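You operate a simulated robot arm through the tools that you are given. There is no shell and no other tool. Be economical: measure what you need, move in short steps, check, and stop when the job is done.

Carry out the task below with a simulated two-armed robot. There is one attempt and no reset: what you move stays moved.

Task
Take the cap off the small white bottle on the top of the steel table and lay it down there.
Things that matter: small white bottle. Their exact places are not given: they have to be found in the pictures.

The check looks at the end state, three seconds after you hand in, the way a careful person would. Anything else that was tipped, shoved, dropped, spilled or broken makes it a failure. A push-on lid holds only when it is set on centred and level and pressed home; a screw cap is set on level and turned clockwise until tight.

Robot
Two 6-joint arms with three-finger grippers on one trunk, on a base that drives. Base frame: it is fixed to the floor where the robot stands at the start and does not move with it; the origin is under the middle of the robot, x ahead of it, y to its left, z up; the surface under the hand at the start is at about z = 0.88. Lengths are in m, angles in rad, forces in N, time in s.
The left shoulder is at the start at [0.04, 0.147, 1.37], the right one opposite. With the tool pointing down near the work surface each hand reaches from about 0.34 to 0.56 m from the robot's upright axis, wherever it stands, measured 20 degrees to its own side. Payload 2.69 kg a hand.
The tool frame of a hand sits at the grasp point between the pads (the TCP): z along the fingers, y along the line on which they close. The tips reach 0.029 m beyond it. Largest opening 0.12 m; the body of the gripper starts 0.078 m behind the TCP.
Orientation is told as [roll, pitch, yaw] about the base's x, y, z axes, in that order, counted from this pose: with the fingers straight down and closing along the base's y, the tool's x points along the base's -x, its y along +y and its z along -z.

Tools
- The arms move only by the tool move_arm. It takes "left_commands", "right_commands" or both (then of equal length, played together; a hand with none holds still); each is a list of rows, each a list of 7 numbers: the turn, a rotation vector about the base's x, y, z in units of 90 degrees (1.0 is 90 degrees), then the shift along the base's x, y, z in units of 100 mm (1.0 is 100 mm), then the closure in counts, from 0 (fully open) to 255 (shut). In form: [[rx, ry, rz, x, y, z, claw], ...]. A call has 1 to 12 rows; each row is the pose to reach, as a shift and turn from the pose commanded when the call began. A call with a number of a shift or a turn outside -1 to 1 is refused whole. Each row takes 0.2 s and may step no farther than 0.05 m and 0.15 rad from the row before; otherwise, or with a gripper value out of range, the whole call is refused. Where a pose cannot be reached the arm comes as near as it can. A force on the tool above 40 N (or 10 N above the force at the start of the call, whichever is more), or a blocked arm, ends the call early, and 0.2 s more pass. Each finger halts on what it meets, pressing with about 39 N; the grip force reading is that of the motor and also rises with nothing between the fingers. The clock runs only during rows and for 0.2 s after the last one: add rows that repeat a pose to give the fingers time. It gives the time, the measured TCP pose, the force on the tool (base axes), the opening and the grip force at its end, in the units of the frame above (readings bear some noise), with the torque about the TCP (base axes, N m) and any sound that the robot's microphone picked up.
- Cameras (640 x 400 px; columns grow to the right, rows downward): "scene" is now at [0.0929, -0.0254, 1.5797]; the picture's right is [-0.31, -0.95, 0.00], its down [-0.72, 0.24, -0.65] and it looks along [0.62, -0.20, -0.76] (base axes); focal length 270 px, centre (320, 200). "left" rides on the left gripper at [0.063, 0, -0.104] in its tool frame; the picture's right is [0.00, 1.00, 0.00], its down [-0.83, 0.00, -0.56] and it looks along [-0.56, 0.00, 0.83] (tool axes); focal length 275 px, centre (320, 200). "right" rides on the right gripper at [0.063, 0, -0.104] in its tool frame; the picture's right is [0.00, 1.00, 0.00], its down [-0.83, 0.00, -0.56] and it looks along [-0.56, 0.00, 0.83] (tool axes); focal length 275 px, centre (320, 200).
- camera(camera): a new picture of that camera. The clock stands still meanwhile.
- slide_trunk(by): slides the trunk up (or, below 0, down) by that many m; the arms and the scene camera ride with it, the base frame stays. It gives what a move gives, with no picture.
- drive_base(legs): drives the robot by 1 to 6 legs, each [ahead, turn to the left] in m and rad, along the robot's own axes; the way and the turn of a leg run together, so that a leg with both is an arc; at most 1.5 m and 3.142 rad a leg. The arms and the cameras ride along, it lands a little off, and it stops where it bumps. It gives what a move gives.
- aim_head(pan, tilt): turns the head with the scene camera to pan (to the left, within 1.501 rad either way) and tilt (down, from -0.506 to 1.204), counted from straight ahead of the robot. It gives what a move gives.
- locate(camera, pixels): for up to 12 pixels [column, row] of the newest picture of that camera ("zoom" is the newest enlarged one), the place [x, y, z] in the base frame of the surface seen there, good to about 0.002 m. The clock stands still meanwhile.
- close_up(camera, box): a new picture of the part [left, top, right, bottom] of that camera's present view, enlarged. The clock stands still meanwhile.
- close_job(): hands the job in; it is judged then, once.

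Go step by step. Measure first, check grasps and placings, and put right what went wrong. The budget is 80 turns and 58 pictures, counting those below and the enlarged ones. Unless the task says otherwise, let go and move clear before handing in, and close with one line.

The tools are called as name(argument=value, ...) on one line, values as JSON. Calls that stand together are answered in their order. move_arm: Moves the arms, as the interface text tells. Its arguments: {"type":"object","properties":{"left_commands":{"type":"array","items":{"type":"array","items":{"type":"number"}}},"right_commands":{"type":"array","items":{"type":"array","items":{"type":"number"}}}},"required":[]} The other tools are called the same way: slide_trunk (by) slides the trunk up or down; drive_base (legs) drives the base; aim_head (pan, tilt) turns the head that bears the scene camera; camera (camera) takes a picture; locate (camera, pixels) gives the place of the surface under pixels of a picture; close_up (camera, box) takes an enlarged picture of a part of a camera's view; close_job () hands the job in.

At the start:

```text
time_s: 0.0
left_tool_pos: [0.5305, 0.1121, 1.0009]
left_tool_rot: [0.001, 0.0, 0.0]
left_contact_force: [0.1, 0.0, -0.2]
left_wrist_torque: [-0.03, 0.0, 0.01]
left_grip_width: 0.1199
left_gripper_force: 0.1
right_tool_pos: [0.4546, -0.2968, 0.9994]
right_tool_rot: [0.0, -0.002, 0.0]
right_contact_force: [0.0, -0.1, -0.9]
right_wrist_torque: [0.0, 0.01, -0.03]
right_grip_width: 0.1201
right_gripper_force: 0.1
trunk travel left (down, up): [-0.497, 0.0]
robot x, y, heading: [-0.0007, -0.0002, 0.001]
head pan, tilt: [-0.318, 0.864]
```

scene: 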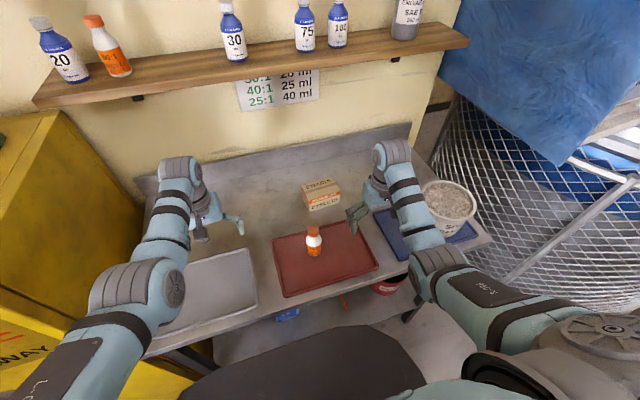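
right: 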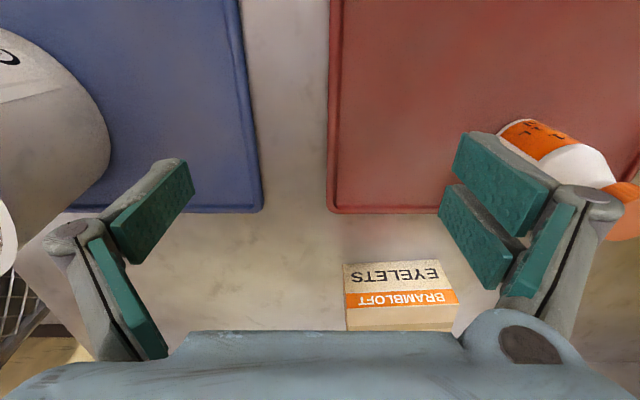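
left: 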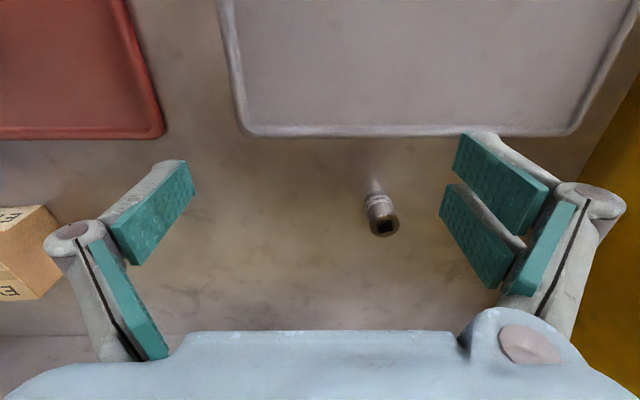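

The small white bottle with an orange cap stands on the red tray near scene pixel (314,240). I'll zoom in on it.

close_up(camera="scene", box=[254, 170, 384, 300])

locate(camera="scene", pixels=[[314, 229], [314, 240], [315, 252], [290, 260], [322, 195], [350, 240], [280, 240], [240, 225]])

```text
3.08 times, centred on (319, 235) of scene
```

zoom: 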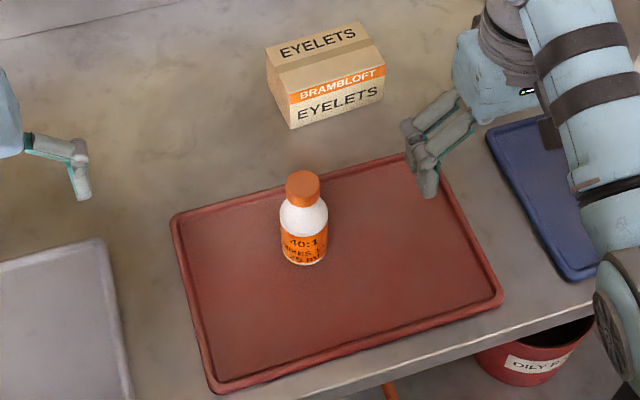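

```text
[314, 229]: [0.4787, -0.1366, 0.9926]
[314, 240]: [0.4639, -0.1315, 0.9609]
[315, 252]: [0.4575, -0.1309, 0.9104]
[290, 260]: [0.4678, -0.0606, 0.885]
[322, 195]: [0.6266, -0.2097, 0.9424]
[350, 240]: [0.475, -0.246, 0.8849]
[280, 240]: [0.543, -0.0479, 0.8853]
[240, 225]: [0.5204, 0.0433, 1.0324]
```

The bottle stands at about (0.465,-0.133), with the cap top near z≈1.0. Next I'll measure its outline and look for thread or arrow markings.

close_up(camera="scene", box=[298, 220, 332, 260])

close_up(camera="right", box=[480, 100, 640, 260])

```text
10.00 times, centred on (315, 240) of scene
```

zoom: 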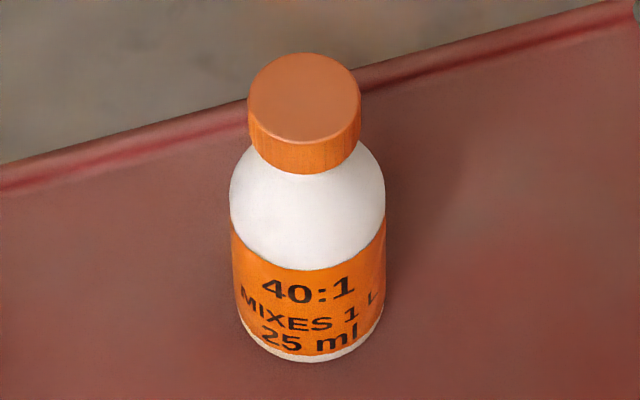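

```text
2.50 times, centred on (560, 180) of right
```

zoom: 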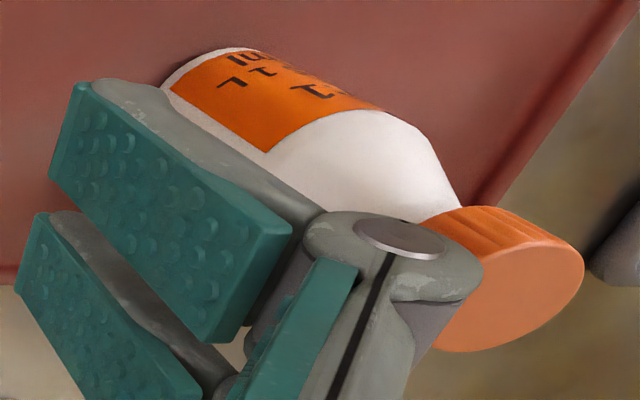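

A ribbed cap, so it's likely a screw cap. I'll measure the cap and body edges.

close_up(camera="scene", box=[298, 220, 332, 260])

locate(camera="zoom", pixels=[[252, 95], [357, 95], [305, 58], [305, 138], [305, 95], [305, 168], [234, 200], [383, 200], [305, 300], [308, 350], [305, 185], [305, 225]])

```text
10.00 times, centred on (315, 240) of scene
```

zoom: 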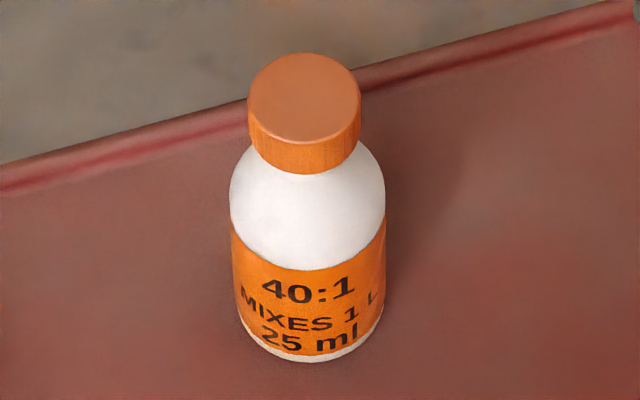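

```text
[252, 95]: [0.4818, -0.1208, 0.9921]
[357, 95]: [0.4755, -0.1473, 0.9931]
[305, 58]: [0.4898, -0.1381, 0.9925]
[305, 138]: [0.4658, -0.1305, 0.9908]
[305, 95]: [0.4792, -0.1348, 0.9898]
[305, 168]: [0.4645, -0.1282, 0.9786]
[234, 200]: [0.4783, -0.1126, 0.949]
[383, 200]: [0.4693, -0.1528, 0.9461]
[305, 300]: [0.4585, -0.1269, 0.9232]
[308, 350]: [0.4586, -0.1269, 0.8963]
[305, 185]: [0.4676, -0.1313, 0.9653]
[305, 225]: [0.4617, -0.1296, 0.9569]
```

Cap axis is about (0.4785,-0.134), with the cap at z≈0.978–0.992 (radius 14 mm) and the body radius at 21 mm. My plan is for the left hand to hold the body from the left at a tilt while the right hand unscrews from above. First I raise the left hand and yaw it -90°.

move_arm(left_commands=[[0, 0, -0.09, 0, 0, 0.2, 0], [0, 0, -0.18, 0, 0, 0.4, 0], [0, 0, -0.27, 0, 0, 0.6, 0], [0, 0, -0.36, 0, 0, 0.8, 0], [0, 0, -0.45, 0, 0, 0.8, 0], [0, 0, -0.54, 0, 0, 0.8, 0], [0, 0, -0.63, 0, 0, 0.8, 0], [0, 0, -0.72, 0, 0, 0.8, 0], [0, 0, -0.81, 0, 0, 0.8, 0], [0, 0, -0.9, 0, 0, 0.8, 0], [0, 0, -0.98, 0, 0, 0.8, 0], [0, 0, -1, 0, 0, 0.8, 0]])

```text
time_s: 2.6
left_tool_pos: [0.5312, 0.1111, 1.0791]
left_tool_rot: [0.0, -0.001, -1.572]
left_contact_force: [0.2, -0.1, 0.1]
left_wrist_torque: [-0.03, 0.0, 0.0]
left_grip_width: 0.12
left_gripper_force: 0.1
right_tool_pos: [0.4538, -0.2964, 0.999]
right_tool_rot: [0.0, 0.0, 0.0]
right_contact_force: [0.1, -0.7, 0.0]
right_wrist_torque: [0.0, -0.01, -0.02]
right_grip_width: 0.12
right_gripper_force: 0.0
trunk travel left (down, up): [-0.497, 0.0]
robot x, y, heading: [-0.0005, 0.0002, -0.002]
head pan, tilt: [-0.318, 0.864]
```

Reached. Next I tilt it by about 50° and align x with the bottle.

move_arm(left_commands=[[-0.09, 0, 0, -0.1, 0, 0, 0], [-0.18, 0, 0, -0.2, 0, 0, 0], [-0.27, 0, 0, -0.3, 0, 0, 0], [-0.36, 0, 0, -0.4, 0, 0, 0], [-0.45, 0, 0, -0.52, 0, 0, 0], [-0.54, 0, 0, -0.52, 0, 0, 0], [-0.55, 0, 0, -0.52, 0, 0, 0]])

camera(camera="scene")

```text
time_s: 4.2
left_tool_pos: [0.4796, 0.1107, 1.0805]
left_tool_rot: [0.001, -0.865, -1.572]
left_contact_force: [-0.4, 0.1, 1.0]
left_wrist_torque: [-0.02, -0.01, -0.01]
left_grip_width: 0.12
left_gripper_force: 0.0
right_tool_pos: [0.4545, -0.2969, 1.0003]
right_tool_rot: [-0.001, 0.002, -0.001]
right_contact_force: [1.2, -0.1, 0.2]
right_wrist_torque: [0.02, 0.01, -0.03]
right_grip_width: 0.1199
right_gripper_force: 0.1
trunk travel left (down, up): [-0.497, 0.0]
robot x, y, heading: [-0.0028, -0.0014, 0.003]
head pan, tilt: [-0.318, 0.864]
```

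```text
50 pictures are left
```

scene: 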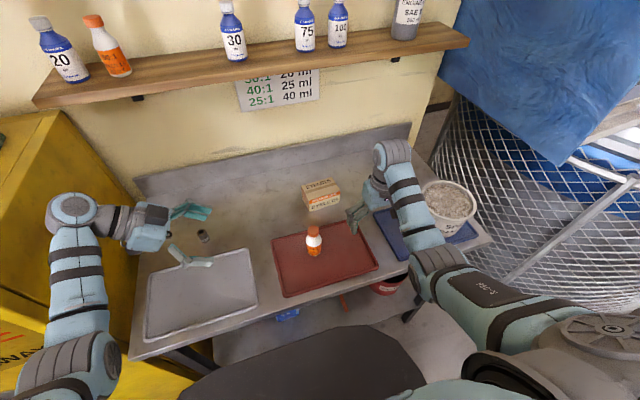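

Pose is good. I move toward the bottle's left side, still high, then descend.

move_arm(left_commands=[[0, 0, 0, 0, -0.4, 0, 0], [0, 0, 0, 0, -0.8, -0.1, 0], [0, 0, 0, 0, -0.8, -0.5, 0], [0, 0, 0, 0, -0.8, -0.8, 0], [0, 0, 0, 0, -0.8, -1.0, 0]])

camera(camera="left")

```text
time_s: 5.4
left_tool_pos: [0.4778, 0.0302, 0.9798]
left_tool_rot: [-0.001, -0.864, -1.57]
left_contact_force: [-0.7, 0.0, -0.6]
left_wrist_torque: [-0.01, 0.01, 0.05]
left_grip_width: 0.1201
left_gripper_force: 0.0
right_tool_pos: [0.4552, -0.2967, 0.9993]
right_tool_rot: [0.001, 0.001, 0.001]
right_contact_force: [0.4, 0.6, 0.1]
right_wrist_torque: [0.05, 0.0, 0.03]
right_grip_width: 0.12
right_gripper_force: 0.1
trunk travel left (down, up): [-0.497, 0.0]
robot x, y, heading: [-0.0018, 0.0001, -0.0]
head pan, tilt: [-0.318, 0.864]
```

```text
49 pictures are left
```

left: 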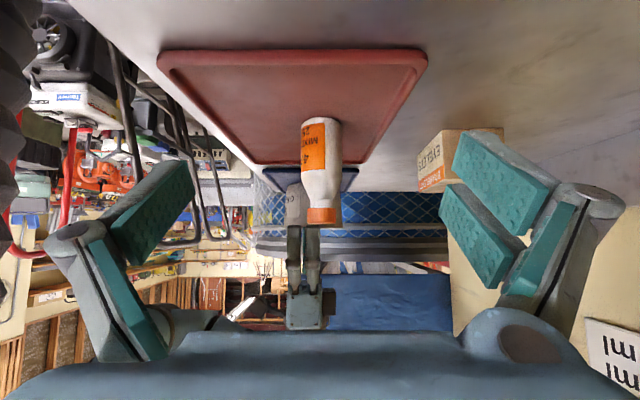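

The view is upside down but the bottle is centred between the fingers. I'll partly close, go down to z≈0.927, and advance.

move_arm(left_commands=[[0, 0, 0, 0, 0, -0.3, 90], [0, 0, 0, 0, 0, -0.53, 90], [0, 0, 0, 0, -0.3, -0.53, 90], [0, 0, 0, 0, -0.6, -0.53, 90], [0, 0, 0, 0, -0.85, -0.53, 90]])

camera(camera="left")

```text
time_s: 6.6
left_tool_pos: [0.4749, -0.0516, 0.9294]
left_tool_rot: [0.001, -0.861, -1.569]
left_contact_force: [-0.6, 0.2, 0.0]
left_wrist_torque: [0.01, 0.01, -0.01]
left_grip_width: 0.0777
left_gripper_force: 0.1
left hand out of reach, approached as far as the arm can: row 5
right_tool_pos: [0.4545, -0.2964, 0.9998]
right_tool_rot: [0.0, 0.0, -0.001]
right_contact_force: [0.0, -0.7, 0.0]
right_wrist_torque: [0.02, 0.0, 0.03]
right_grip_width: 0.1199
right_gripper_force: 0.1
trunk travel left (down, up): [-0.497, 0.0]
robot x, y, heading: [0.0008, 0.0044, -0.002]
head pan, tilt: [-0.318, 0.864]
```

```text
48 pictures are left
```

left: 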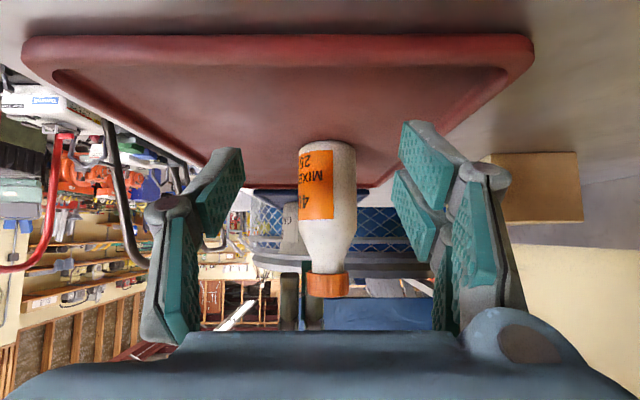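

The left hand runs out of reach at y≈-0.05, so I'll retract and raise both hands, then turn the base right to bring the bottle nearer to straight ahead.

move_arm(left_commands=[[0, 0, 0, 0, 0.4, 0, 90], [0, 0, 0, 0, 0.8, 0, 90], [0, 0, 0, 0, 0.8, 0.4, 90], [0, 0, 0, 0, 0.8, 0.8, 90], [0, 0, 0, 0, 0.8, 1.0, 90]], right_commands=[[0, 0, 0, 0, 0, 0.3, 0], [0, 0, 0, 0, 0, 0.6, 0], [0, 0, 0, 0, 0, 0.9, 0], [0, 0, 0, 0, 0, 1.0, 0], [0, 0, 0, 0, 0, 1.0, 0]])

drive_base(legs=[[0, -0.22]])

aim_head(pan=-0.05, tilt=0.9)

camera(camera="scene")

```text
time_s: 7.8
left_tool_pos: [0.5237, 0.0321, 1.0035]
left_tool_rot: [-0.005, -0.865, -1.57]
left_contact_force: [0.0, -0.7, 0.1]
left_wrist_torque: [0.01, -0.03, 0.0]
left_grip_width: 0.0778
left_gripper_force: 0.0
left hand out of reach, approached as far as the arm can: row 1, 2, 3, 4, 5
right_tool_pos: [0.5019, -0.3073, 1.0631]
right_tool_rot: [-0.002, 0.001, 0.0]
right_contact_force: [-0.2, 0.1, -0.3]
right_wrist_torque: [-0.01, 0.0, 0.0]
right_grip_width: 0.12
right_gripper_force: 0.0
right hand out of reach, approached as far as the arm can: row 1, 2, 3, 4, 5
trunk travel left (down, up): [-0.497, 0.0]
robot x, y, heading: [0.0017, 0.0005, -0.001]
head pan, tilt: [-0.318, 0.864]
```

```text
time_s: 9.0
left_tool_pos: [0.5174, -0.0837, 1.0027]
left_tool_rot: [-0.004, -0.864, -1.792]
left_contact_force: [0.2, -0.3, -0.6]
left_wrist_torque: [-0.01, 0.02, -0.01]
left_grip_width: 0.0778
left_gripper_force: 0.0
right_tool_pos: [0.4219, -0.4114, 1.0636]
right_tool_rot: [-0.001, 0.001, -0.223]
right_contact_force: [1.1, 0.4, 0.1]
right_wrist_torque: [-0.01, -0.02, 0.04]
right_grip_width: 0.12
right_gripper_force: 0.1
trunk travel left (down, up): [-0.497, 0.0]
robot x, y, heading: [0.0032, -0.0006, -0.224]
head pan, tilt: [-0.318, 0.864]
```

```text
time_s: 9.8
left_tool_pos: [0.5171, -0.0845, 1.003]
left_tool_rot: [-0.005, -0.863, -1.794]
left_contact_force: [0.0, 0.4, 0.3]
left_wrist_torque: [0.02, -0.02, 0.02]
left_grip_width: 0.0776
left_gripper_force: 0.0
right_tool_pos: [0.4213, -0.412, 1.0632]
right_tool_rot: [0.001, 0.0, -0.223]
right_contact_force: [-0.1, -0.3, -0.3]
right_wrist_torque: [0.01, -0.03, -0.03]
right_grip_width: 0.1202
right_gripper_force: 0.1
trunk travel left (down, up): [-0.497, 0.0]
robot x, y, heading: [0.0008, -0.0007, -0.224]
head pan, tilt: [-0.051, 0.901]
```

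```text
47 pictures are left
```

scene: 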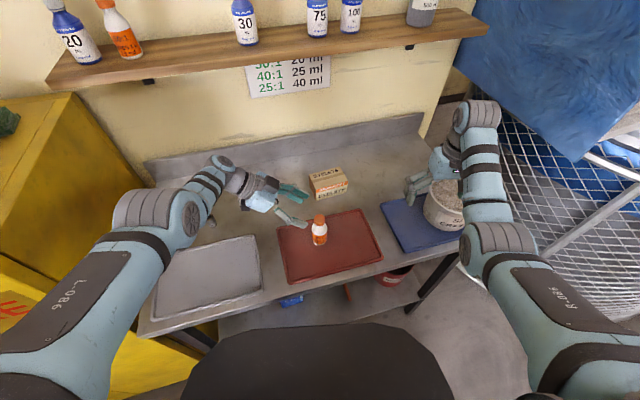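

The turn worked, but the left finger now appears close to the cap near (300,222). I'll zoom in before moving.

close_up(camera="scene", box=[250, 170, 370, 270])

locate(camera="zoom", pixels=[[372, 255], [371, 400], [280, 265], [450, 110]])

camera(camera="left")

```text
4.00 times, centred on (310, 220) of scene
```

zoom: 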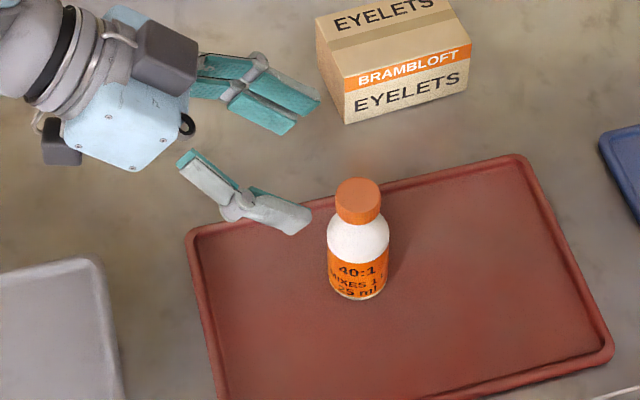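

```text
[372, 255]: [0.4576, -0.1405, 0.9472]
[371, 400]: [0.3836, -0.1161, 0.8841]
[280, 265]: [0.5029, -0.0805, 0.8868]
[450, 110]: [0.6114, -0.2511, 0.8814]
```

```text
45 pictures are left
```

left: 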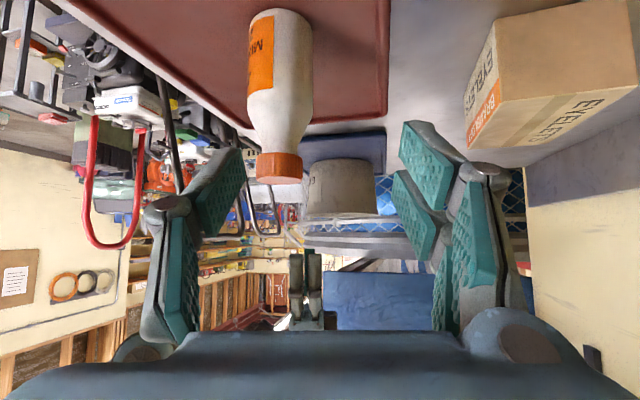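

All clear. I back off to the left, and this also tests whether the commanded pose matches the reading.

move_arm(left_commands=[[0, 0, 0, 0, 0.4, 0, 90], [0, 0, 0, -0.1, 0.8, 0, 90], [0, 0, 0, -0.1, 0.8, 0, 90]])

```text
time_s: 10.6
left_tool_pos: [0.5261, -0.0087, 0.9934]
left_tool_rot: [-0.003, -0.864, -1.793]
left_contact_force: [-0.7, -0.5, 0.2]
left_wrist_torque: [0.0, -0.02, -0.01]
left_grip_width: 0.0777
left_gripper_force: 0.1
left hand out of reach, approached as far as the arm can: row 1, 2, 3
right_tool_pos: [0.4213, -0.4121, 1.0631]
right_tool_rot: [0.002, 0.001, -0.223]
right_contact_force: [-1.2, -0.2, -0.5]
right_wrist_torque: [0.01, 0.0, 0.02]
right_grip_width: 0.1201
right_gripper_force: 0.0
trunk travel left (down, up): [-0.497, 0.0]
robot x, y, heading: [-0.004, -0.0006, -0.226]
head pan, tilt: [-0.051, 0.901]
```

Still a bit folded, so I'll descend, which should bring it back into reach.

move_arm(left_commands=[[0, 0, 0, 0, 0, -0.3, 90], [0, 0, 0, 0, 0, -0.6, 90], [0, 0, 0, 0, 0, -0.6, 90]])

```text
time_s: 11.4
left_tool_pos: [0.5047, -0.0044, 0.9494]
left_tool_rot: [-0.003, -0.864, -1.794]
left_contact_force: [-0.6, 0.1, 0.0]
left_wrist_torque: [0.03, -0.02, 0.01]
left_grip_width: 0.0776
left_gripper_force: 0.0
left hand out of reach, approached as far as the arm can: row 1, 2, 3
right_tool_pos: [0.422, -0.4122, 1.0628]
right_tool_rot: [0.003, 0.0, -0.223]
right_contact_force: [0.2, -0.6, 0.0]
right_wrist_torque: [0.0, 0.0, -0.05]
right_grip_width: 0.1201
right_gripper_force: 0.0
trunk travel left (down, up): [-0.497, 0.0]
robot x, y, heading: [-0.0012, 0.0003, -0.226]
head pan, tilt: [-0.051, 0.901]
```

I'll move along the approach direction to the pre-grasp position and see whether it comes within reach.

move_arm(left_commands=[[0, 0, 0, 0, -0.2, -0.1, 90], [0, 0, 0, 0, -0.4, -0.2, 90], [0, 0, 0, 0, -0.4, -0.2, 90]])

camera(camera="scene")

```text
time_s: 12.2
left_tool_pos: [0.491, -0.0398, 0.9389]
left_tool_rot: [-0.003, -0.865, -1.794]
left_contact_force: [-1.7, -0.5, -0.3]
left_wrist_torque: [0.0, 0.01, -0.02]
left_grip_width: 0.0775
left_gripper_force: 0.1
left hand out of reach, approached as far as the arm can: row 1, 2, 3
right_tool_pos: [0.4219, -0.4117, 1.0639]
right_tool_rot: [0.001, 0.001, -0.223]
right_contact_force: [-0.1, 0.9, -0.1]
right_wrist_torque: [0.01, -0.01, 0.04]
right_grip_width: 0.1203
right_gripper_force: 0.0
trunk travel left (down, up): [-0.497, 0.0]
robot x, y, heading: [0.0008, -0.0011, -0.226]
head pan, tilt: [-0.051, 0.901]
```

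```text
44 pictures are left
```

scene: 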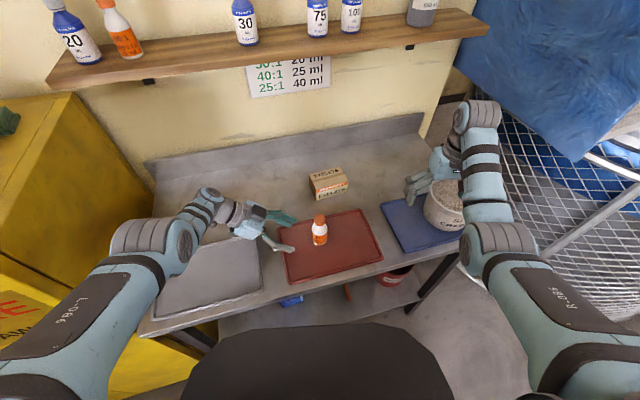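

It tracks within about a centimetre. I'll continue with another short step toward the bottle and down.

move_arm(left_commands=[[0, 0, 0, -0.03, -0.15, -0.1, 90], [0, 0, 0, -0.05, -0.3, -0.15, 90], [0, 0, 0, -0.05, -0.3, -0.15, 90]])

```text
time_s: 13.0
left_tool_pos: [0.4827, -0.0604, 0.929]
left_tool_rot: [-0.003, -0.866, -1.795]
left_contact_force: [0.6, -0.2, 0.2]
left_wrist_torque: [-0.03, -0.01, 0.01]
left_grip_width: 0.0775
left_gripper_force: 0.0
left hand out of reach, approached as far as the arm can: row 1, 2, 3
right_tool_pos: [0.4215, -0.4101, 1.0629]
right_tool_rot: [0.001, 0.0, -0.223]
right_contact_force: [-0.4, -0.3, 0.7]
right_wrist_torque: [-0.01, 0.0, -0.04]
right_grip_width: 0.1199
right_gripper_force: 0.2
trunk travel left (down, up): [-0.497, 0.0]
robot x, y, heading: [-0.0013, -0.0028, -0.224]
head pan, tilt: [-0.051, 0.901]
```

I'm 12 mm too low in x relative to the approach line. I'll test whether +x responds while continuing forward.

move_arm(left_commands=[[0, 0, 0, 0.1, 0, 0, 90], [0, 0, 0, 0.2, -0.15, 0, 90], [0, 0, 0, 0.2, -0.15, 0, 90]])

```text
time_s: 13.8
left_tool_pos: [0.4833, -0.0633, 0.9314]
left_tool_rot: [-0.004, -0.864, -1.793]
left_contact_force: [0.4, 0.2, 0.0]
left_wrist_torque: [0.01, -0.04, -0.04]
left_grip_width: 0.0774
left_gripper_force: 0.0
left hand out of reach, approached as far as the arm can: row 1, 2, 3
right_tool_pos: [0.4213, -0.4113, 1.0629]
right_tool_rot: [0.001, 0.001, -0.223]
right_contact_force: [-0.5, -0.2, 0.2]
right_wrist_torque: [0.05, -0.03, 0.02]
right_grip_width: 0.1202
right_gripper_force: 0.1
trunk travel left (down, up): [-0.497, 0.0]
robot x, y, heading: [-0.0025, 0.0016, -0.225]
head pan, tilt: [-0.051, 0.901]
```

That looks like a maximum-reach limit: fingers straight sideways put the wrist too far out. I'll swing the hand's yaw to about -0.9 so the wrist sits nearer the robot, backing away at the same time.

move_arm(left_commands=[[0, 0, 0, -0.2, 0.3, 0, 90], [0, 0, 0.08, -0.4, 0.4, 0, 90], [0, 0, 0.16, -0.6, 0.4, 0, 90], [0, 0, 0.24, -0.8, 0.4, 0, 90], [0, 0, 0.32, -0.8, 0.4, 0, 90], [0, 0, 0.4, -0.8, 0.4, 0, 90], [0, 0, 0.48, -0.8, 0.4, 0, 90], [0, 0, 0.56, -0.8, 0.4, 0, 90], [0, 0, 0.57, -0.8, 0.4, 0, 90]])

camera(camera="scene")

```text
time_s: 14.4
left_tool_pos: [0.483, -0.0375, 0.9159]
left_tool_rot: [0.017, -0.89, -1.742]
left_contact_force: [-2.1, -0.2, 4.3]
left_wrist_torque: [-0.1, -0.18, -0.03]
left_grip_width: 0.0777
left_gripper_force: 0.1
left hand out of reach, approached as far as the arm can: row 1, 2
right_tool_pos: [0.4173, -0.4138, 1.0633]
right_tool_rot: [0.002, -0.001, -0.226]
right_contact_force: [0.3, 0.6, -0.4]
right_wrist_torque: [0.01, -0.01, 0.0]
right_grip_width: 0.1198
right_gripper_force: 0.0
trunk travel left (down, up): [-0.497, 0.0]
robot x, y, heading: [-0.0007, -0.0, -0.223]
head pan, tilt: [-0.051, 0.901]
stopped in row 2 (left hand): the force on the tool passed its limit at 78 N (the readings are from after the stop); the commanded pose is now the measured one
```

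```text
43 pictures are left
```

scene: 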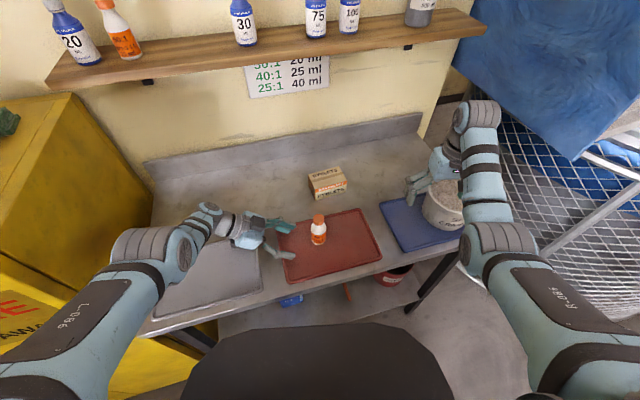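

The hand dipped and touched something, and the command has been reset to the measured pose. I'll lift straight up first.

move_arm(left_commands=[[0, 0, 0, 0, 0, 0.15, 90], [0, 0, 0, -0.1, 0.1, 0.3, 90], [0, 0, 0, -0.2, 0.2, 0.5, 90], [0, 0, 0, -0.3, 0.3, 0.5, 90]])

camera(camera="left")

camera(camera="scene")

```text
time_s: 15.4
left_tool_pos: [0.5003, -0.0186, 0.933]
left_tool_rot: [0.009, -0.893, -1.739]
left_contact_force: [0.0, -0.1, 0.1]
left_wrist_torque: [0.03, 0.01, 0.02]
left_grip_width: 0.0776
left_gripper_force: 0.0
left hand out of reach, approached as far as the arm can: row 1, 2, 3, 4
right_tool_pos: [0.422, -0.4121, 1.0632]
right_tool_rot: [0.002, 0.001, -0.227]
right_contact_force: [-0.5, 0.2, 0.0]
right_wrist_torque: [-0.01, 0.01, -0.01]
right_grip_width: 0.1198
right_gripper_force: 0.1
trunk travel left (down, up): [-0.497, 0.0]
robot x, y, heading: [-0.0021, -0.0011, -0.225]
head pan, tilt: [-0.051, 0.901]
```

```text
42 pictures are left
```

left: 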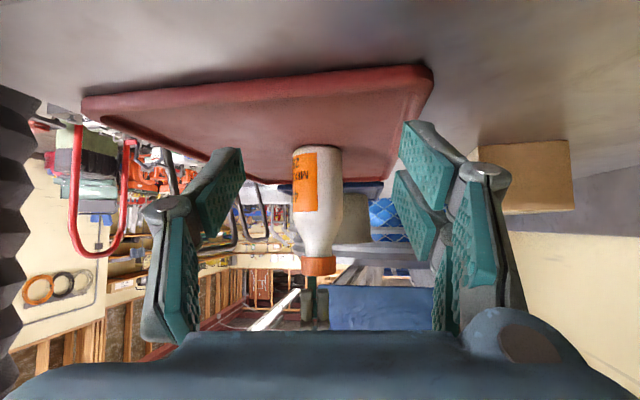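

```text
41 pictures are left
```

scene: 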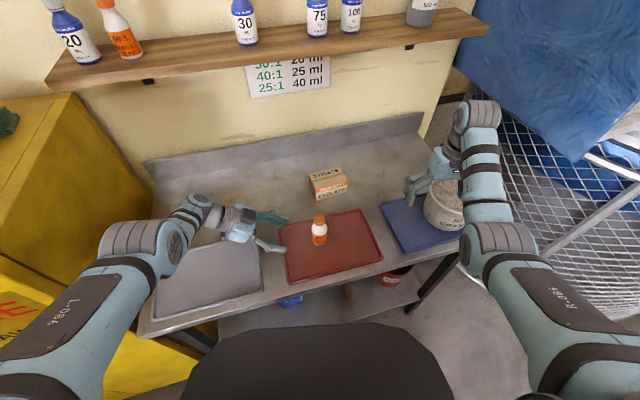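

The bottle is undisturbed. The deviation pattern (pushed outward and down) suggests a too-close limit instead, so I'll command the pose outward to test that.

move_arm(left_commands=[[0, 0, 0, 0.4, 0, 0, 90], [0, 0, 0, 0.8, 0, 0, 90], [0, 0, 0, 1.0, 0, 0, 90]])

```text
time_s: 16.2
left_tool_pos: [0.5203, -0.0147, 0.9612]
left_tool_rot: [0.016, -0.891, -1.739]
left_contact_force: [-0.9, 0.4, 0.1]
left_wrist_torque: [0.0, 0.02, -0.02]
left_grip_width: 0.0777
left_gripper_force: 0.1
left hand out of reach, approached as far as the arm can: row 1, 2, 3
right_tool_pos: [0.4212, -0.412, 1.0648]
right_tool_rot: [0.002, 0.0, -0.225]
right_contact_force: [0.1, -0.4, 0.6]
right_wrist_torque: [-0.01, -0.03, -0.03]
right_grip_width: 0.12
right_gripper_force: 0.2
trunk travel left (down, up): [-0.497, 0.0]
robot x, y, heading: [-0.003, 0.0019, -0.223]
head pan, tilt: [-0.051, 0.901]
```

It isn't simply radius: the arm is stuck on a joint limit in this posture. I'll swing the hand's yaw back toward forward (away from the bottle, higher) so it leaves that limit.

move_arm(left_commands=[[0, 0, 0.08, -0.1, 0.1, 0.1, 90], [0, 0, 0.16, -0.2, 0.2, 0.2, 90], [0, 0, 0.24, -0.3, 0.3, 0.3, 90], [0, 0, 0.32, -0.4, 0.4, 0.3, 90], [0, 0, 0.4, -0.5, 0.4, 0.3, 90], [0, 0, 0.48, -0.6, 0.4, 0.3, 90], [0, 0, 0.56, -0.6, 0.4, 0.3, 90], [0, 0, 0.6, -0.6, 0.4, 0.3, 90]])

camera(camera="scene")

```text
time_s: 17.3
left_tool_pos: [0.5765, 0.0359, 0.9061]
left_tool_rot: [0.108, -0.918, -1.243]
left_contact_force: [-5.0, 3.8, 6.9]
left_wrist_torque: [0.14, -0.32, 0.29]
left_grip_width: 0.0818
left_gripper_force: 0.4
left hand out of reach, approached as far as the arm can: row 1, 2, 3, 4, 5
right_tool_pos: [0.4168, -0.4096, 1.066]
right_tool_rot: [-0.002, -0.004, -0.22]
right_contact_force: [-0.2, 0.5, 0.4]
right_wrist_torque: [0.0, -0.06, -0.02]
right_grip_width: 0.1199
right_gripper_force: 0.0
trunk travel left (down, up): [-0.497, 0.0]
robot x, y, heading: [-0.0007, 0.0011, -0.223]
head pan, tilt: [-0.051, 0.901]
stopped in row 5 (left hand): the force on the tool passed its limit at 174 N (the readings are from after the stop); the commanded pose is now the measured one
```

```text
40 pictures are left
```

scene: 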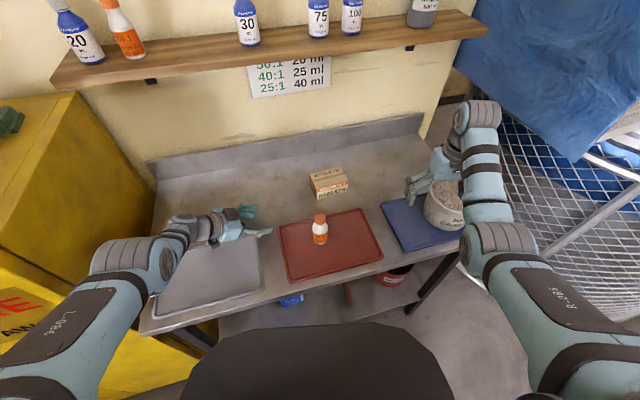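

The hand sagged and touched down again near (215,235), while the bottle and box look unmoved. I'll lift and un-tilt the hand to get back to a healthy posture in small steps.

move_arm(left_commands=[[0, 0, 0, 0, 0, 0.15, 90], [0.08, 0.027, 0, 0, 0, 0.3, 90], [0.16, 0.054, 0, 0, 0, 0.45, 90], [0.24, 0.081, 0, 0, 0, 0.6, 90]])

close_up(camera="scene", box=[80, 160, 300, 320])

```text
time_s: 18.3
left_tool_pos: [0.6189, 0.029, 0.948]
left_tool_rot: [0.104, -0.514, -1.24]
left_contact_force: [-0.5, 0.1, 0.5]
left_wrist_torque: [0.02, 0.03, 0.01]
left_grip_width: 0.0775
left_gripper_force: 0.0
left hand out of reach, approached as far as the arm can: row 1, 2, 3, 4
right_tool_pos: [0.4213, -0.4129, 1.063]
right_tool_rot: [0.002, 0.001, -0.222]
right_contact_force: [-0.2, 0.5, 0.5]
right_wrist_torque: [0.02, 0.02, 0.0]
right_grip_width: 0.1199
right_gripper_force: 0.0
trunk travel left (down, up): [-0.497, 0.0]
robot x, y, heading: [0.0024, 0.0017, -0.224]
head pan, tilt: [-0.051, 0.901]
```

```text
2.50 times, centred on (190, 240) of scene
```

zoom: 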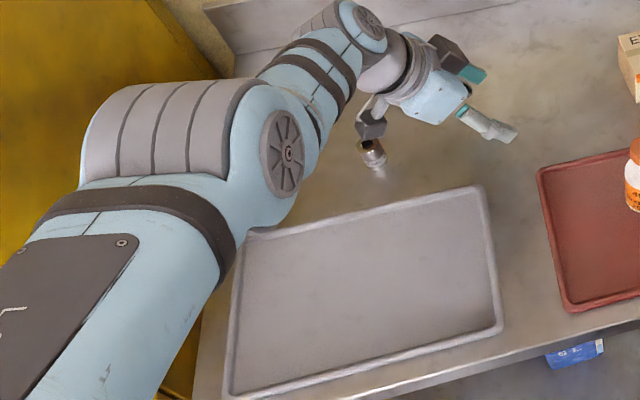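

The socket at zoom (372,155) still stands, right beside the hand's camera. I'll measure it to compare with its original spot (about 0.615, 0.165).

locate(camera="zoom", pixels=[[370, 146], [375, 158], [378, 172], [372, 125], [350, 100]])

```text
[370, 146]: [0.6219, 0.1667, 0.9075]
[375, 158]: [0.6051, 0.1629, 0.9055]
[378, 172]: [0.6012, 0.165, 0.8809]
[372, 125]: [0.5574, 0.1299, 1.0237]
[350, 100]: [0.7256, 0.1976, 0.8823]
```

The socket is unmoved, fine. The tilted left grasp is awkward for this arm, so first I'll try a simple one-handed approach: right hand straight down on the cap, twisting ccw while watching torque. I turn the right hand to yaw ≈ -π/2 on the way in, straddling the cap.

move_arm(right_commands=[[0, 0, -0.08, 0.1, 0.1, -0.05, 0], [0, 0, -0.16, 0.2, 0.2, -0.1, 0], [0, 0, -0.24, 0.3, 0.3, -0.2, 0], [0, 0, -0.32, 0.4, 0.4, -0.25, 0], [0, 0, -0.4, 0.5, 0.5, -0.3, 0], [0, 0, -0.48, 0.5, 0.6, -0.3, 0], [0, 0, -0.56, 0.5, 0.7, -0.3, 0], [0, 0, -0.64, 0.5, 0.8, -0.3, 0], [0, 0, -0.72, 0.5, 0.9, -0.3, 0], [0, 0, -0.8, 0.5, 0.9, -0.3, 0], [0, 0, -0.86, 0.5, 0.9, -0.3, 0]])

camera(camera="scene")

```text
time_s: 20.7
left_tool_pos: [0.6169, 0.0289, 0.9481]
left_tool_rot: [0.103, -0.518, -1.241]
left_contact_force: [0.5, -1.3, 0.1]
left_wrist_torque: [0.05, 0.04, 0.03]
left_grip_width: 0.0776
left_gripper_force: 0.1
right_tool_pos: [0.4722, -0.322, 1.0326]
right_tool_rot: [0.001, 0.003, -1.575]
right_contact_force: [0.1, 0.2, 0.1]
right_wrist_torque: [0.01, 0.03, 0.0]
right_grip_width: 0.1199
right_gripper_force: 0.1
trunk travel left (down, up): [-0.497, 0.0]
robot x, y, heading: [-0.0009, -0.0003, -0.222]
head pan, tilt: [-0.051, 0.901]
```

```text
38 pictures are left
```

scene: 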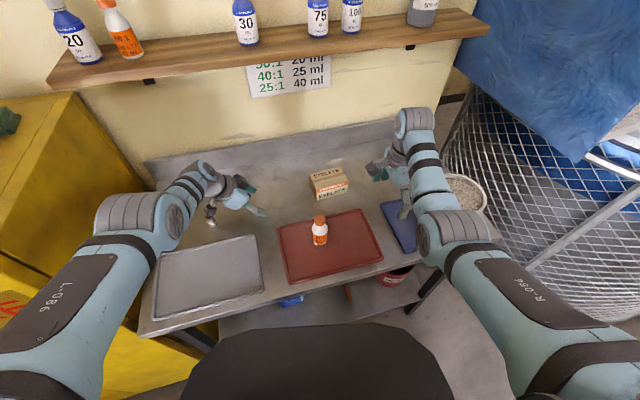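

Reached exactly. I'll move closer to the cap and check the hand camera.

move_arm(right_commands=[[0, 0, 0, 0.03, 0.3, 0.05, 0], [0, 0, 0, 0.06, 0.6, 0.05, 0], [0, 0, 0, 0.06, 0.95, 0.05, 0], [0, 0, 0, 0.06, 1.0, 0.05, 0]])

camera(camera="right")

```text
time_s: 21.7
left_tool_pos: [0.618, 0.0296, 0.9472]
left_tool_rot: [0.105, -0.516, -1.241]
left_contact_force: [0.1, -0.2, -0.7]
left_wrist_torque: [0.0, 0.01, 0.01]
left_grip_width: 0.0778
left_gripper_force: 0.0
right_tool_pos: [0.4774, -0.222, 1.0377]
right_tool_rot: [-0.001, 0.001, -1.574]
right_contact_force: [0.7, -0.5, 0.3]
right_wrist_torque: [0.01, -0.01, -0.01]
right_grip_width: 0.12
right_gripper_force: 0.0
trunk travel left (down, up): [-0.497, 0.0]
robot x, y, heading: [-0.0004, -0.0001, -0.224]
head pan, tilt: [-0.051, 0.901]
```

```text
37 pictures are left
```

right: 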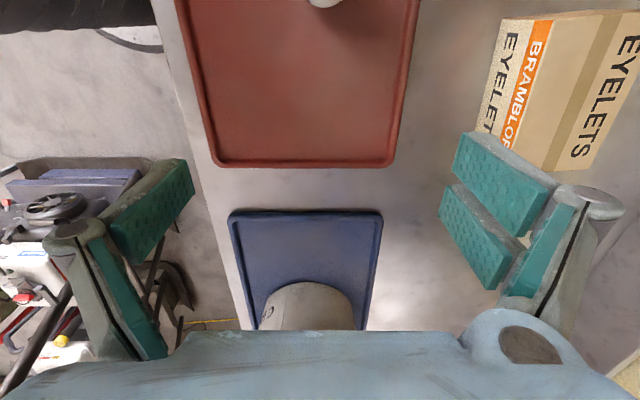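

Still clear. I'll remeasure the cap from the current scene view before going over it.

close_up(camera="scene", box=[300, 208, 340, 248])

```text
10.00 times, centred on (320, 228) of scene
```

zoom: 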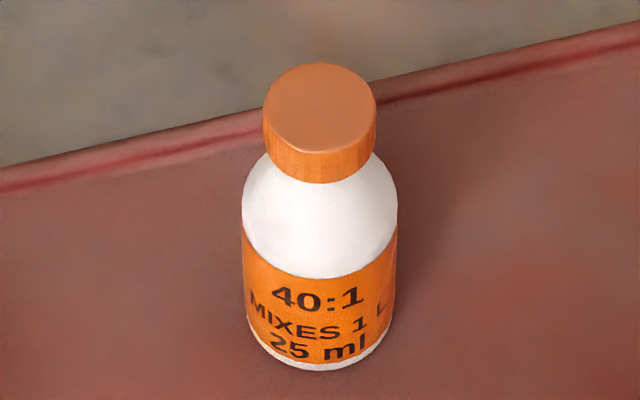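

locate(camera="zoom", pixels=[[268, 108], [372, 108], [320, 68], [320, 146], [320, 108], [320, 180], [248, 200], [392, 200], [320, 320], [320, 200]])

```text
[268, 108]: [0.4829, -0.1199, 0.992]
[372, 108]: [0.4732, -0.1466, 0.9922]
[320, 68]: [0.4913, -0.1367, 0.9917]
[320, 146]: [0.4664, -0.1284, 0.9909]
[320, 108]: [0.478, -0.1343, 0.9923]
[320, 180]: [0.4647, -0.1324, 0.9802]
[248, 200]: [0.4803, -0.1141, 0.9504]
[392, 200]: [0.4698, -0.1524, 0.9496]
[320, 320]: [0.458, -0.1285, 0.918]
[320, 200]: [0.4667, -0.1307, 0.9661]
```

Axis is at (0.478,-0.1335) and the cap top at 0.992. I go over it, descend to put the tips at ≈0.977, and close.

move_arm(right_commands=[[0, 0, 0, 0.01, 0.4, 0, 0], [0, 0, 0, 0.01, 0.8, 0, 0], [0, 0, 0, 0.01, 0.885, 0, 0], [0, 0, 0, 0.01, 0.885, -0.15, 0], [0, 0, 0, 0.01, 0.885, -0.32, 0], [0, 0, 0, 0.01, 0.885, -0.32, 0]])

close_up(camera="scene", box=[260, 160, 380, 260])

```text
time_s: 23.1
left_tool_pos: [0.6179, 0.0304, 0.9486]
left_tool_rot: [0.105, -0.515, -1.239]
left_contact_force: [1.6, 0.2, -0.1]
left_wrist_torque: [0.0, 0.02, -0.02]
left_grip_width: 0.0778
left_gripper_force: 0.1
right_tool_pos: [0.4806, -0.1385, 1.0065]
right_tool_rot: [0.003, -0.005, -1.582]
right_contact_force: [0.1, 0.4, 0.8]
right_wrist_torque: [-0.01, -0.02, 0.0]
right_grip_width: 0.1199
right_gripper_force: 0.0
trunk travel left (down, up): [-0.497, 0.0]
robot x, y, heading: [0.0004, 0.0021, -0.218]
head pan, tilt: [-0.051, 0.901]
```

```text
4.00 times, centred on (320, 210) of scene
```

zoom: 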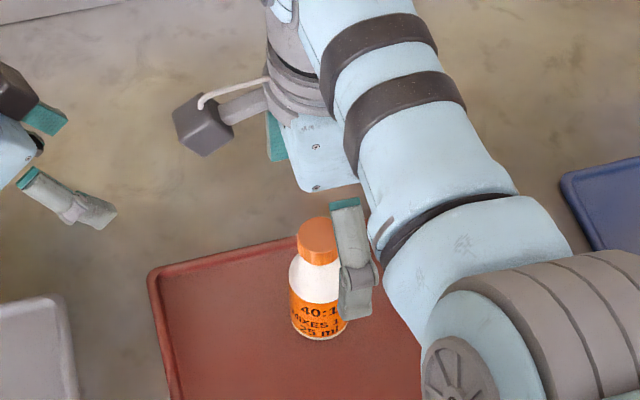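

Measured y reads 5 mm short of the command. I'll hold still to see whether it settles.

move_arm(right_commands=[[0, 0, 0, 0, 0, 0, 0], [0, 0, 0, 0, 0, 0, 60], [0, 0, 0, 0, 0, 0, 60]])

camera(camera="right")

```text
time_s: 23.9
left_tool_pos: [0.617, 0.0289, 0.9473]
left_tool_rot: [0.105, -0.516, -1.24]
left_contact_force: [-0.5, -0.1, 0.2]
left_wrist_torque: [0.0, 0.04, 0.01]
left_grip_width: 0.0775
left_gripper_force: 0.1
right_tool_pos: [0.4799, -0.1376, 1.005]
right_tool_rot: [-0.003, -0.005, -1.581]
right_contact_force: [0.5, 0.7, 0.3]
right_wrist_torque: [0.0, -0.04, -0.01]
right_grip_width: 0.0917
right_gripper_force: 0.0
trunk travel left (down, up): [-0.497, 0.0]
robot x, y, heading: [0.0009, -0.0019, -0.221]
head pan, tilt: [-0.051, 0.901]
```

```text
34 pictures are left
```

right: 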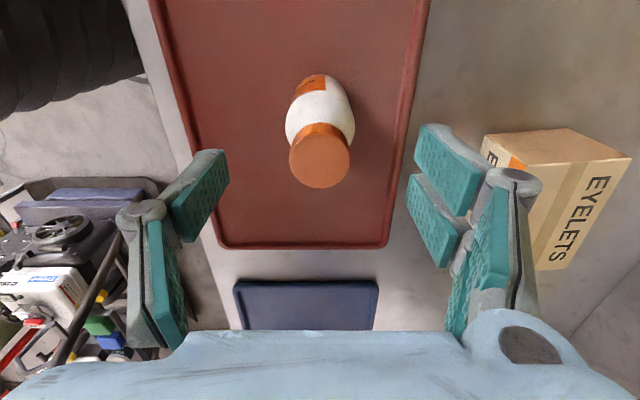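

Laterally centred. I add +4 mm in y, then close on the cap and let the fingers settle.

move_arm(right_commands=[[0, 0, 0, -0.015, 0.04, 0, 60], [0, 0, 0, -0.015, 0.04, 0, 130], [0, 0, 0, -0.015, 0.04, 0, 255], [0, 0, 0, -0.015, 0.04, 0, 255], [0, 0, 0, -0.015, 0.04, 0, 255]])

camera(camera="right")

```text
time_s: 25.1
left_tool_pos: [0.6171, 0.03, 0.9463]
left_tool_rot: [0.106, -0.517, -1.241]
left_contact_force: [-0.2, 0.1, 0.1]
left_wrist_torque: [-0.01, 0.0, 0.0]
left_grip_width: 0.0775
left_gripper_force: 0.0
right_tool_pos: [0.4789, -0.1387, 1.006]
right_tool_rot: [-0.001, -0.01, -1.585]
right_contact_force: [2.3, -0.2, 5.3]
right_wrist_torque: [0.05, -0.24, -0.03]
right_grip_width: 0.0264
right_gripper_force: 39.0
trunk travel left (down, up): [-0.497, 0.0]
robot x, y, heading: [0.0007, 0.0021, -0.218]
head pan, tilt: [-0.051, 0.901]
```

```text
33 pictures are left
```

right: 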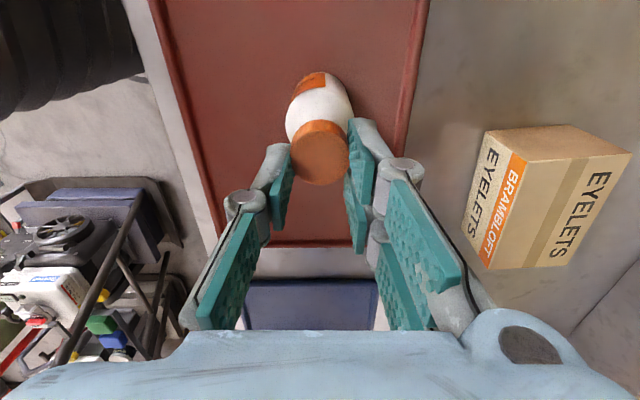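

The cap is gripped (opening 26.4 mm, 39 N). I try a small ccw twist, compensating the 5 mm offset, and read the torque.

move_arm(right_commands=[[0, 0, 0.08, 0.006, 0.001, 0, 255], [0, 0, 0.16, 0.012, 0.003, 0, 255], [0, 0, 0.24, 0.018, 0.006, 0, 255], [0, 0, 0.32, 0.023, 0.01, 0, 255]])

camera(camera="right")

close_up(camera="scene", box=[300, 208, 340, 248])

```text
time_s: 26.1
left_tool_pos: [0.6162, 0.0309, 0.9489]
left_tool_rot: [0.107, -0.519, -1.24]
left_contact_force: [0.1, -0.5, -0.5]
left_wrist_torque: [0.02, 0.02, 0.02]
left_grip_width: 0.0775
left_gripper_force: 0.1
right_tool_pos: [0.4781, -0.1353, 1.0053]
right_tool_rot: [-0.006, -0.008, -1.078]
right_contact_force: [3.0, -0.5, 19.4]
right_wrist_torque: [-0.01, 0.0, -0.05]
right_grip_width: 0.0265
right_gripper_force: 38.9
trunk travel left (down, up): [-0.497, 0.0]
robot x, y, heading: [-0.0009, 0.0012, -0.219]
head pan, tilt: [-0.051, 0.901]
```

```text
32 pictures are left
```

right: 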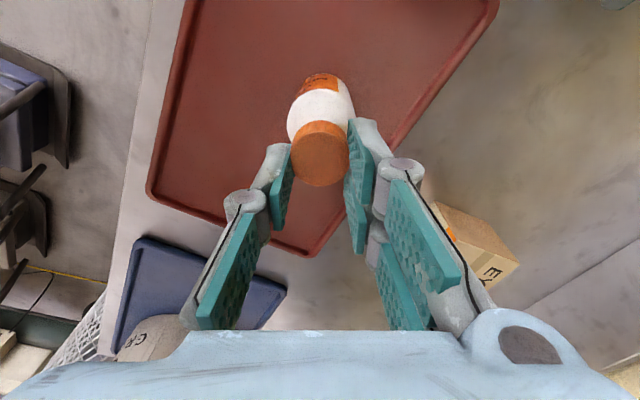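

```text
10.00 times, centred on (320, 228) of scene
```

zoom: 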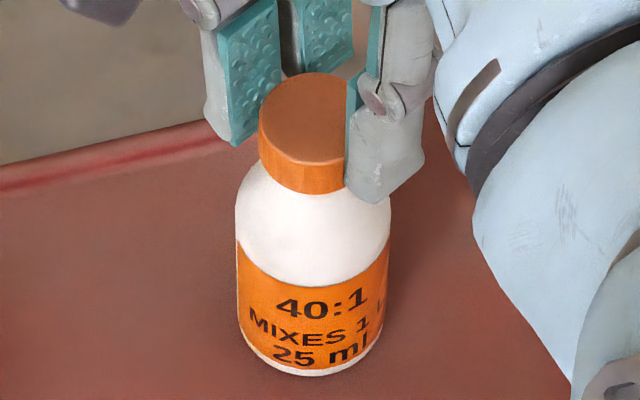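

The bottle's label stayed put while the hand turned 29°, so the cap is unscrewing. The 19 N upward force shows the cap rising, so I'll keep turning with a slight lift.

move_arm(right_commands=[[0, 0, 0.08, 0, 0, 0.005, 255], [0, 0, 0.16, 0, 0, 0.007, 255], [0, 0, 0.24, 0, 0, 0.009, 255], [0, 0, 0.32, 0, 0, 0.011, 255], [0, 0, 0.4, 0, 0, 0.013, 255], [0, 0, 0.48, 0, 0, 0.015, 255], [0, 0, 0.56, 0, 0, 0.017, 255], [0, 0, 0.64, 0, 0, 0.019, 255], [0, 0, 0.72, 0, 0, 0.021, 255], [0, 0, 0.8, 0, 0, 0.023, 255], [0, 0, 0.88, 0, 0, 0.025, 255]])

close_up(camera="scene", box=[295, 203, 345, 253])

```text
time_s: 28.5
left_tool_pos: [0.6172, 0.0287, 0.9474]
left_tool_rot: [0.105, -0.517, -1.241]
left_contact_force: [-1.1, -0.5, -0.2]
left_wrist_torque: [-0.02, 0.0, 0.04]
left_grip_width: 0.0776
left_gripper_force: 0.1
right_tool_pos: [0.4802, -0.1372, 1.008]
right_tool_rot: [-0.008, 0.006, 0.301]
right_contact_force: [1.0, -0.1, -0.5]
right_wrist_torque: [0.0, -0.01, -0.01]
right_grip_width: 0.0267
right_gripper_force: 39.0
trunk travel left (down, up): [-0.497, 0.0]
robot x, y, heading: [0.0001, -0.0028, -0.222]
head pan, tilt: [-0.051, 0.901]
```

```text
8.00 times, centred on (320, 228) of scene
```

zoom: 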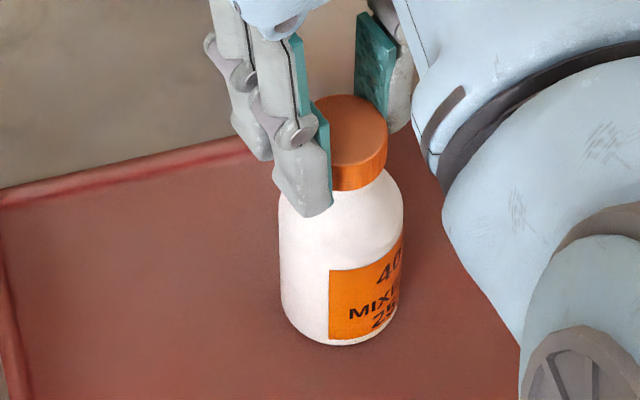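

This time the bottle turned along (label moved right) because the press was gone; downward pressure holds it. I'll lower it, release, rotate the open hand back, and regrip for a pressed twist.

move_arm(right_commands=[[0, 0, 0, 0, 0, -0.025, 255], [0, 0, 0, 0, 0, -0.025, 150], [0, 0, 0, 0, 0, -0.025, 90], [0, 0, 0, 0, 0, -0.025, 90]])

move_arm(right_commands=[[0, 0, -0.09, 0, 0, 0, 90], [0, 0, -0.18, 0, 0, 0, 90], [0, 0, -0.27, 0, 0, 0, 90], [0, 0, -0.36, 0, 0, 0, 90], [0, 0, -0.45, 0, 0, 0, 90], [0, 0, -0.54, 0, 0, 0, 90], [0, 0, -0.63, 0, 0, 0, 90], [0, 0, -0.72, 0, 0, 0, 90], [0, 0, -0.81, 0, 0, 0, 90], [0, 0, -0.9, 0, 0, 0, 90], [0, 0, -0.95, 0, 0, 0, 90], [0, 0, -0.95, 0, 0, 0, 90]])

close_up(camera="scene", box=[295, 203, 345, 253])

```text
time_s: 29.5
left_tool_pos: [0.6174, 0.0283, 0.9472]
left_tool_rot: [0.104, -0.517, -1.241]
left_contact_force: [0.1, 0.3, 0.0]
left_wrist_torque: [0.01, 0.01, 0.0]
left_grip_width: 0.0775
left_gripper_force: 0.0
right_tool_pos: [0.479, -0.1374, 1.005]
right_tool_rot: [-0.007, 0.005, 0.3]
right_contact_force: [0.3, -0.2, 0.6]
right_wrist_torque: [-0.03, -0.01, 0.0]
right_grip_width: 0.0776
right_gripper_force: 0.0
trunk travel left (down, up): [-0.497, 0.0]
robot x, y, heading: [0.0, 0.002, -0.222]
head pan, tilt: [-0.051, 0.901]
```

```text
time_s: 32.1
left_tool_pos: [0.618, 0.0292, 0.9474]
left_tool_rot: [0.105, -0.517, -1.241]
left_contact_force: [0.0, -0.2, -1.0]
left_wrist_torque: [-0.03, 0.03, -0.01]
left_grip_width: 0.0774
left_gripper_force: 0.0
right_tool_pos: [0.4786, -0.138, 1.0048]
right_tool_rot: [-0.005, -0.008, -1.193]
right_contact_force: [0.5, 0.3, -0.3]
right_wrist_torque: [0.03, 0.02, 0.0]
right_grip_width: 0.0777
right_gripper_force: 0.0
trunk travel left (down, up): [-0.497, 0.0]
robot x, y, heading: [0.0002, 0.0001, -0.221]
head pan, tilt: [-0.051, 0.901]
```

```text
8.00 times, centred on (320, 228) of scene
```

zoom: 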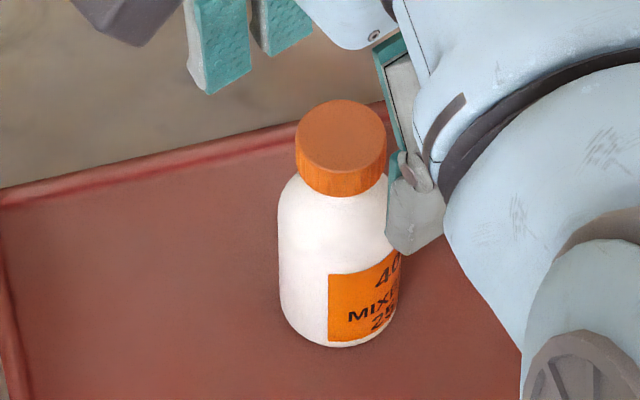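

Bottle stands fine. I'll measure the cap's position and height now.

locate(camera="zoom", pixels=[[299, 135], [384, 135], [341, 103], [341, 166], [341, 135], [341, 194], [341, 205], [282, 210]])

```text
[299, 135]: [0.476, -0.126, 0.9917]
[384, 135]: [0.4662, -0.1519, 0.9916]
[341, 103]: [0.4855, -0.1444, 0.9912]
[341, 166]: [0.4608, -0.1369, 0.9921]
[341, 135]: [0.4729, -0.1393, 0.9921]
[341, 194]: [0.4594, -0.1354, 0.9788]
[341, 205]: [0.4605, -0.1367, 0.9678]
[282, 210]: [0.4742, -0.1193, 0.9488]
```

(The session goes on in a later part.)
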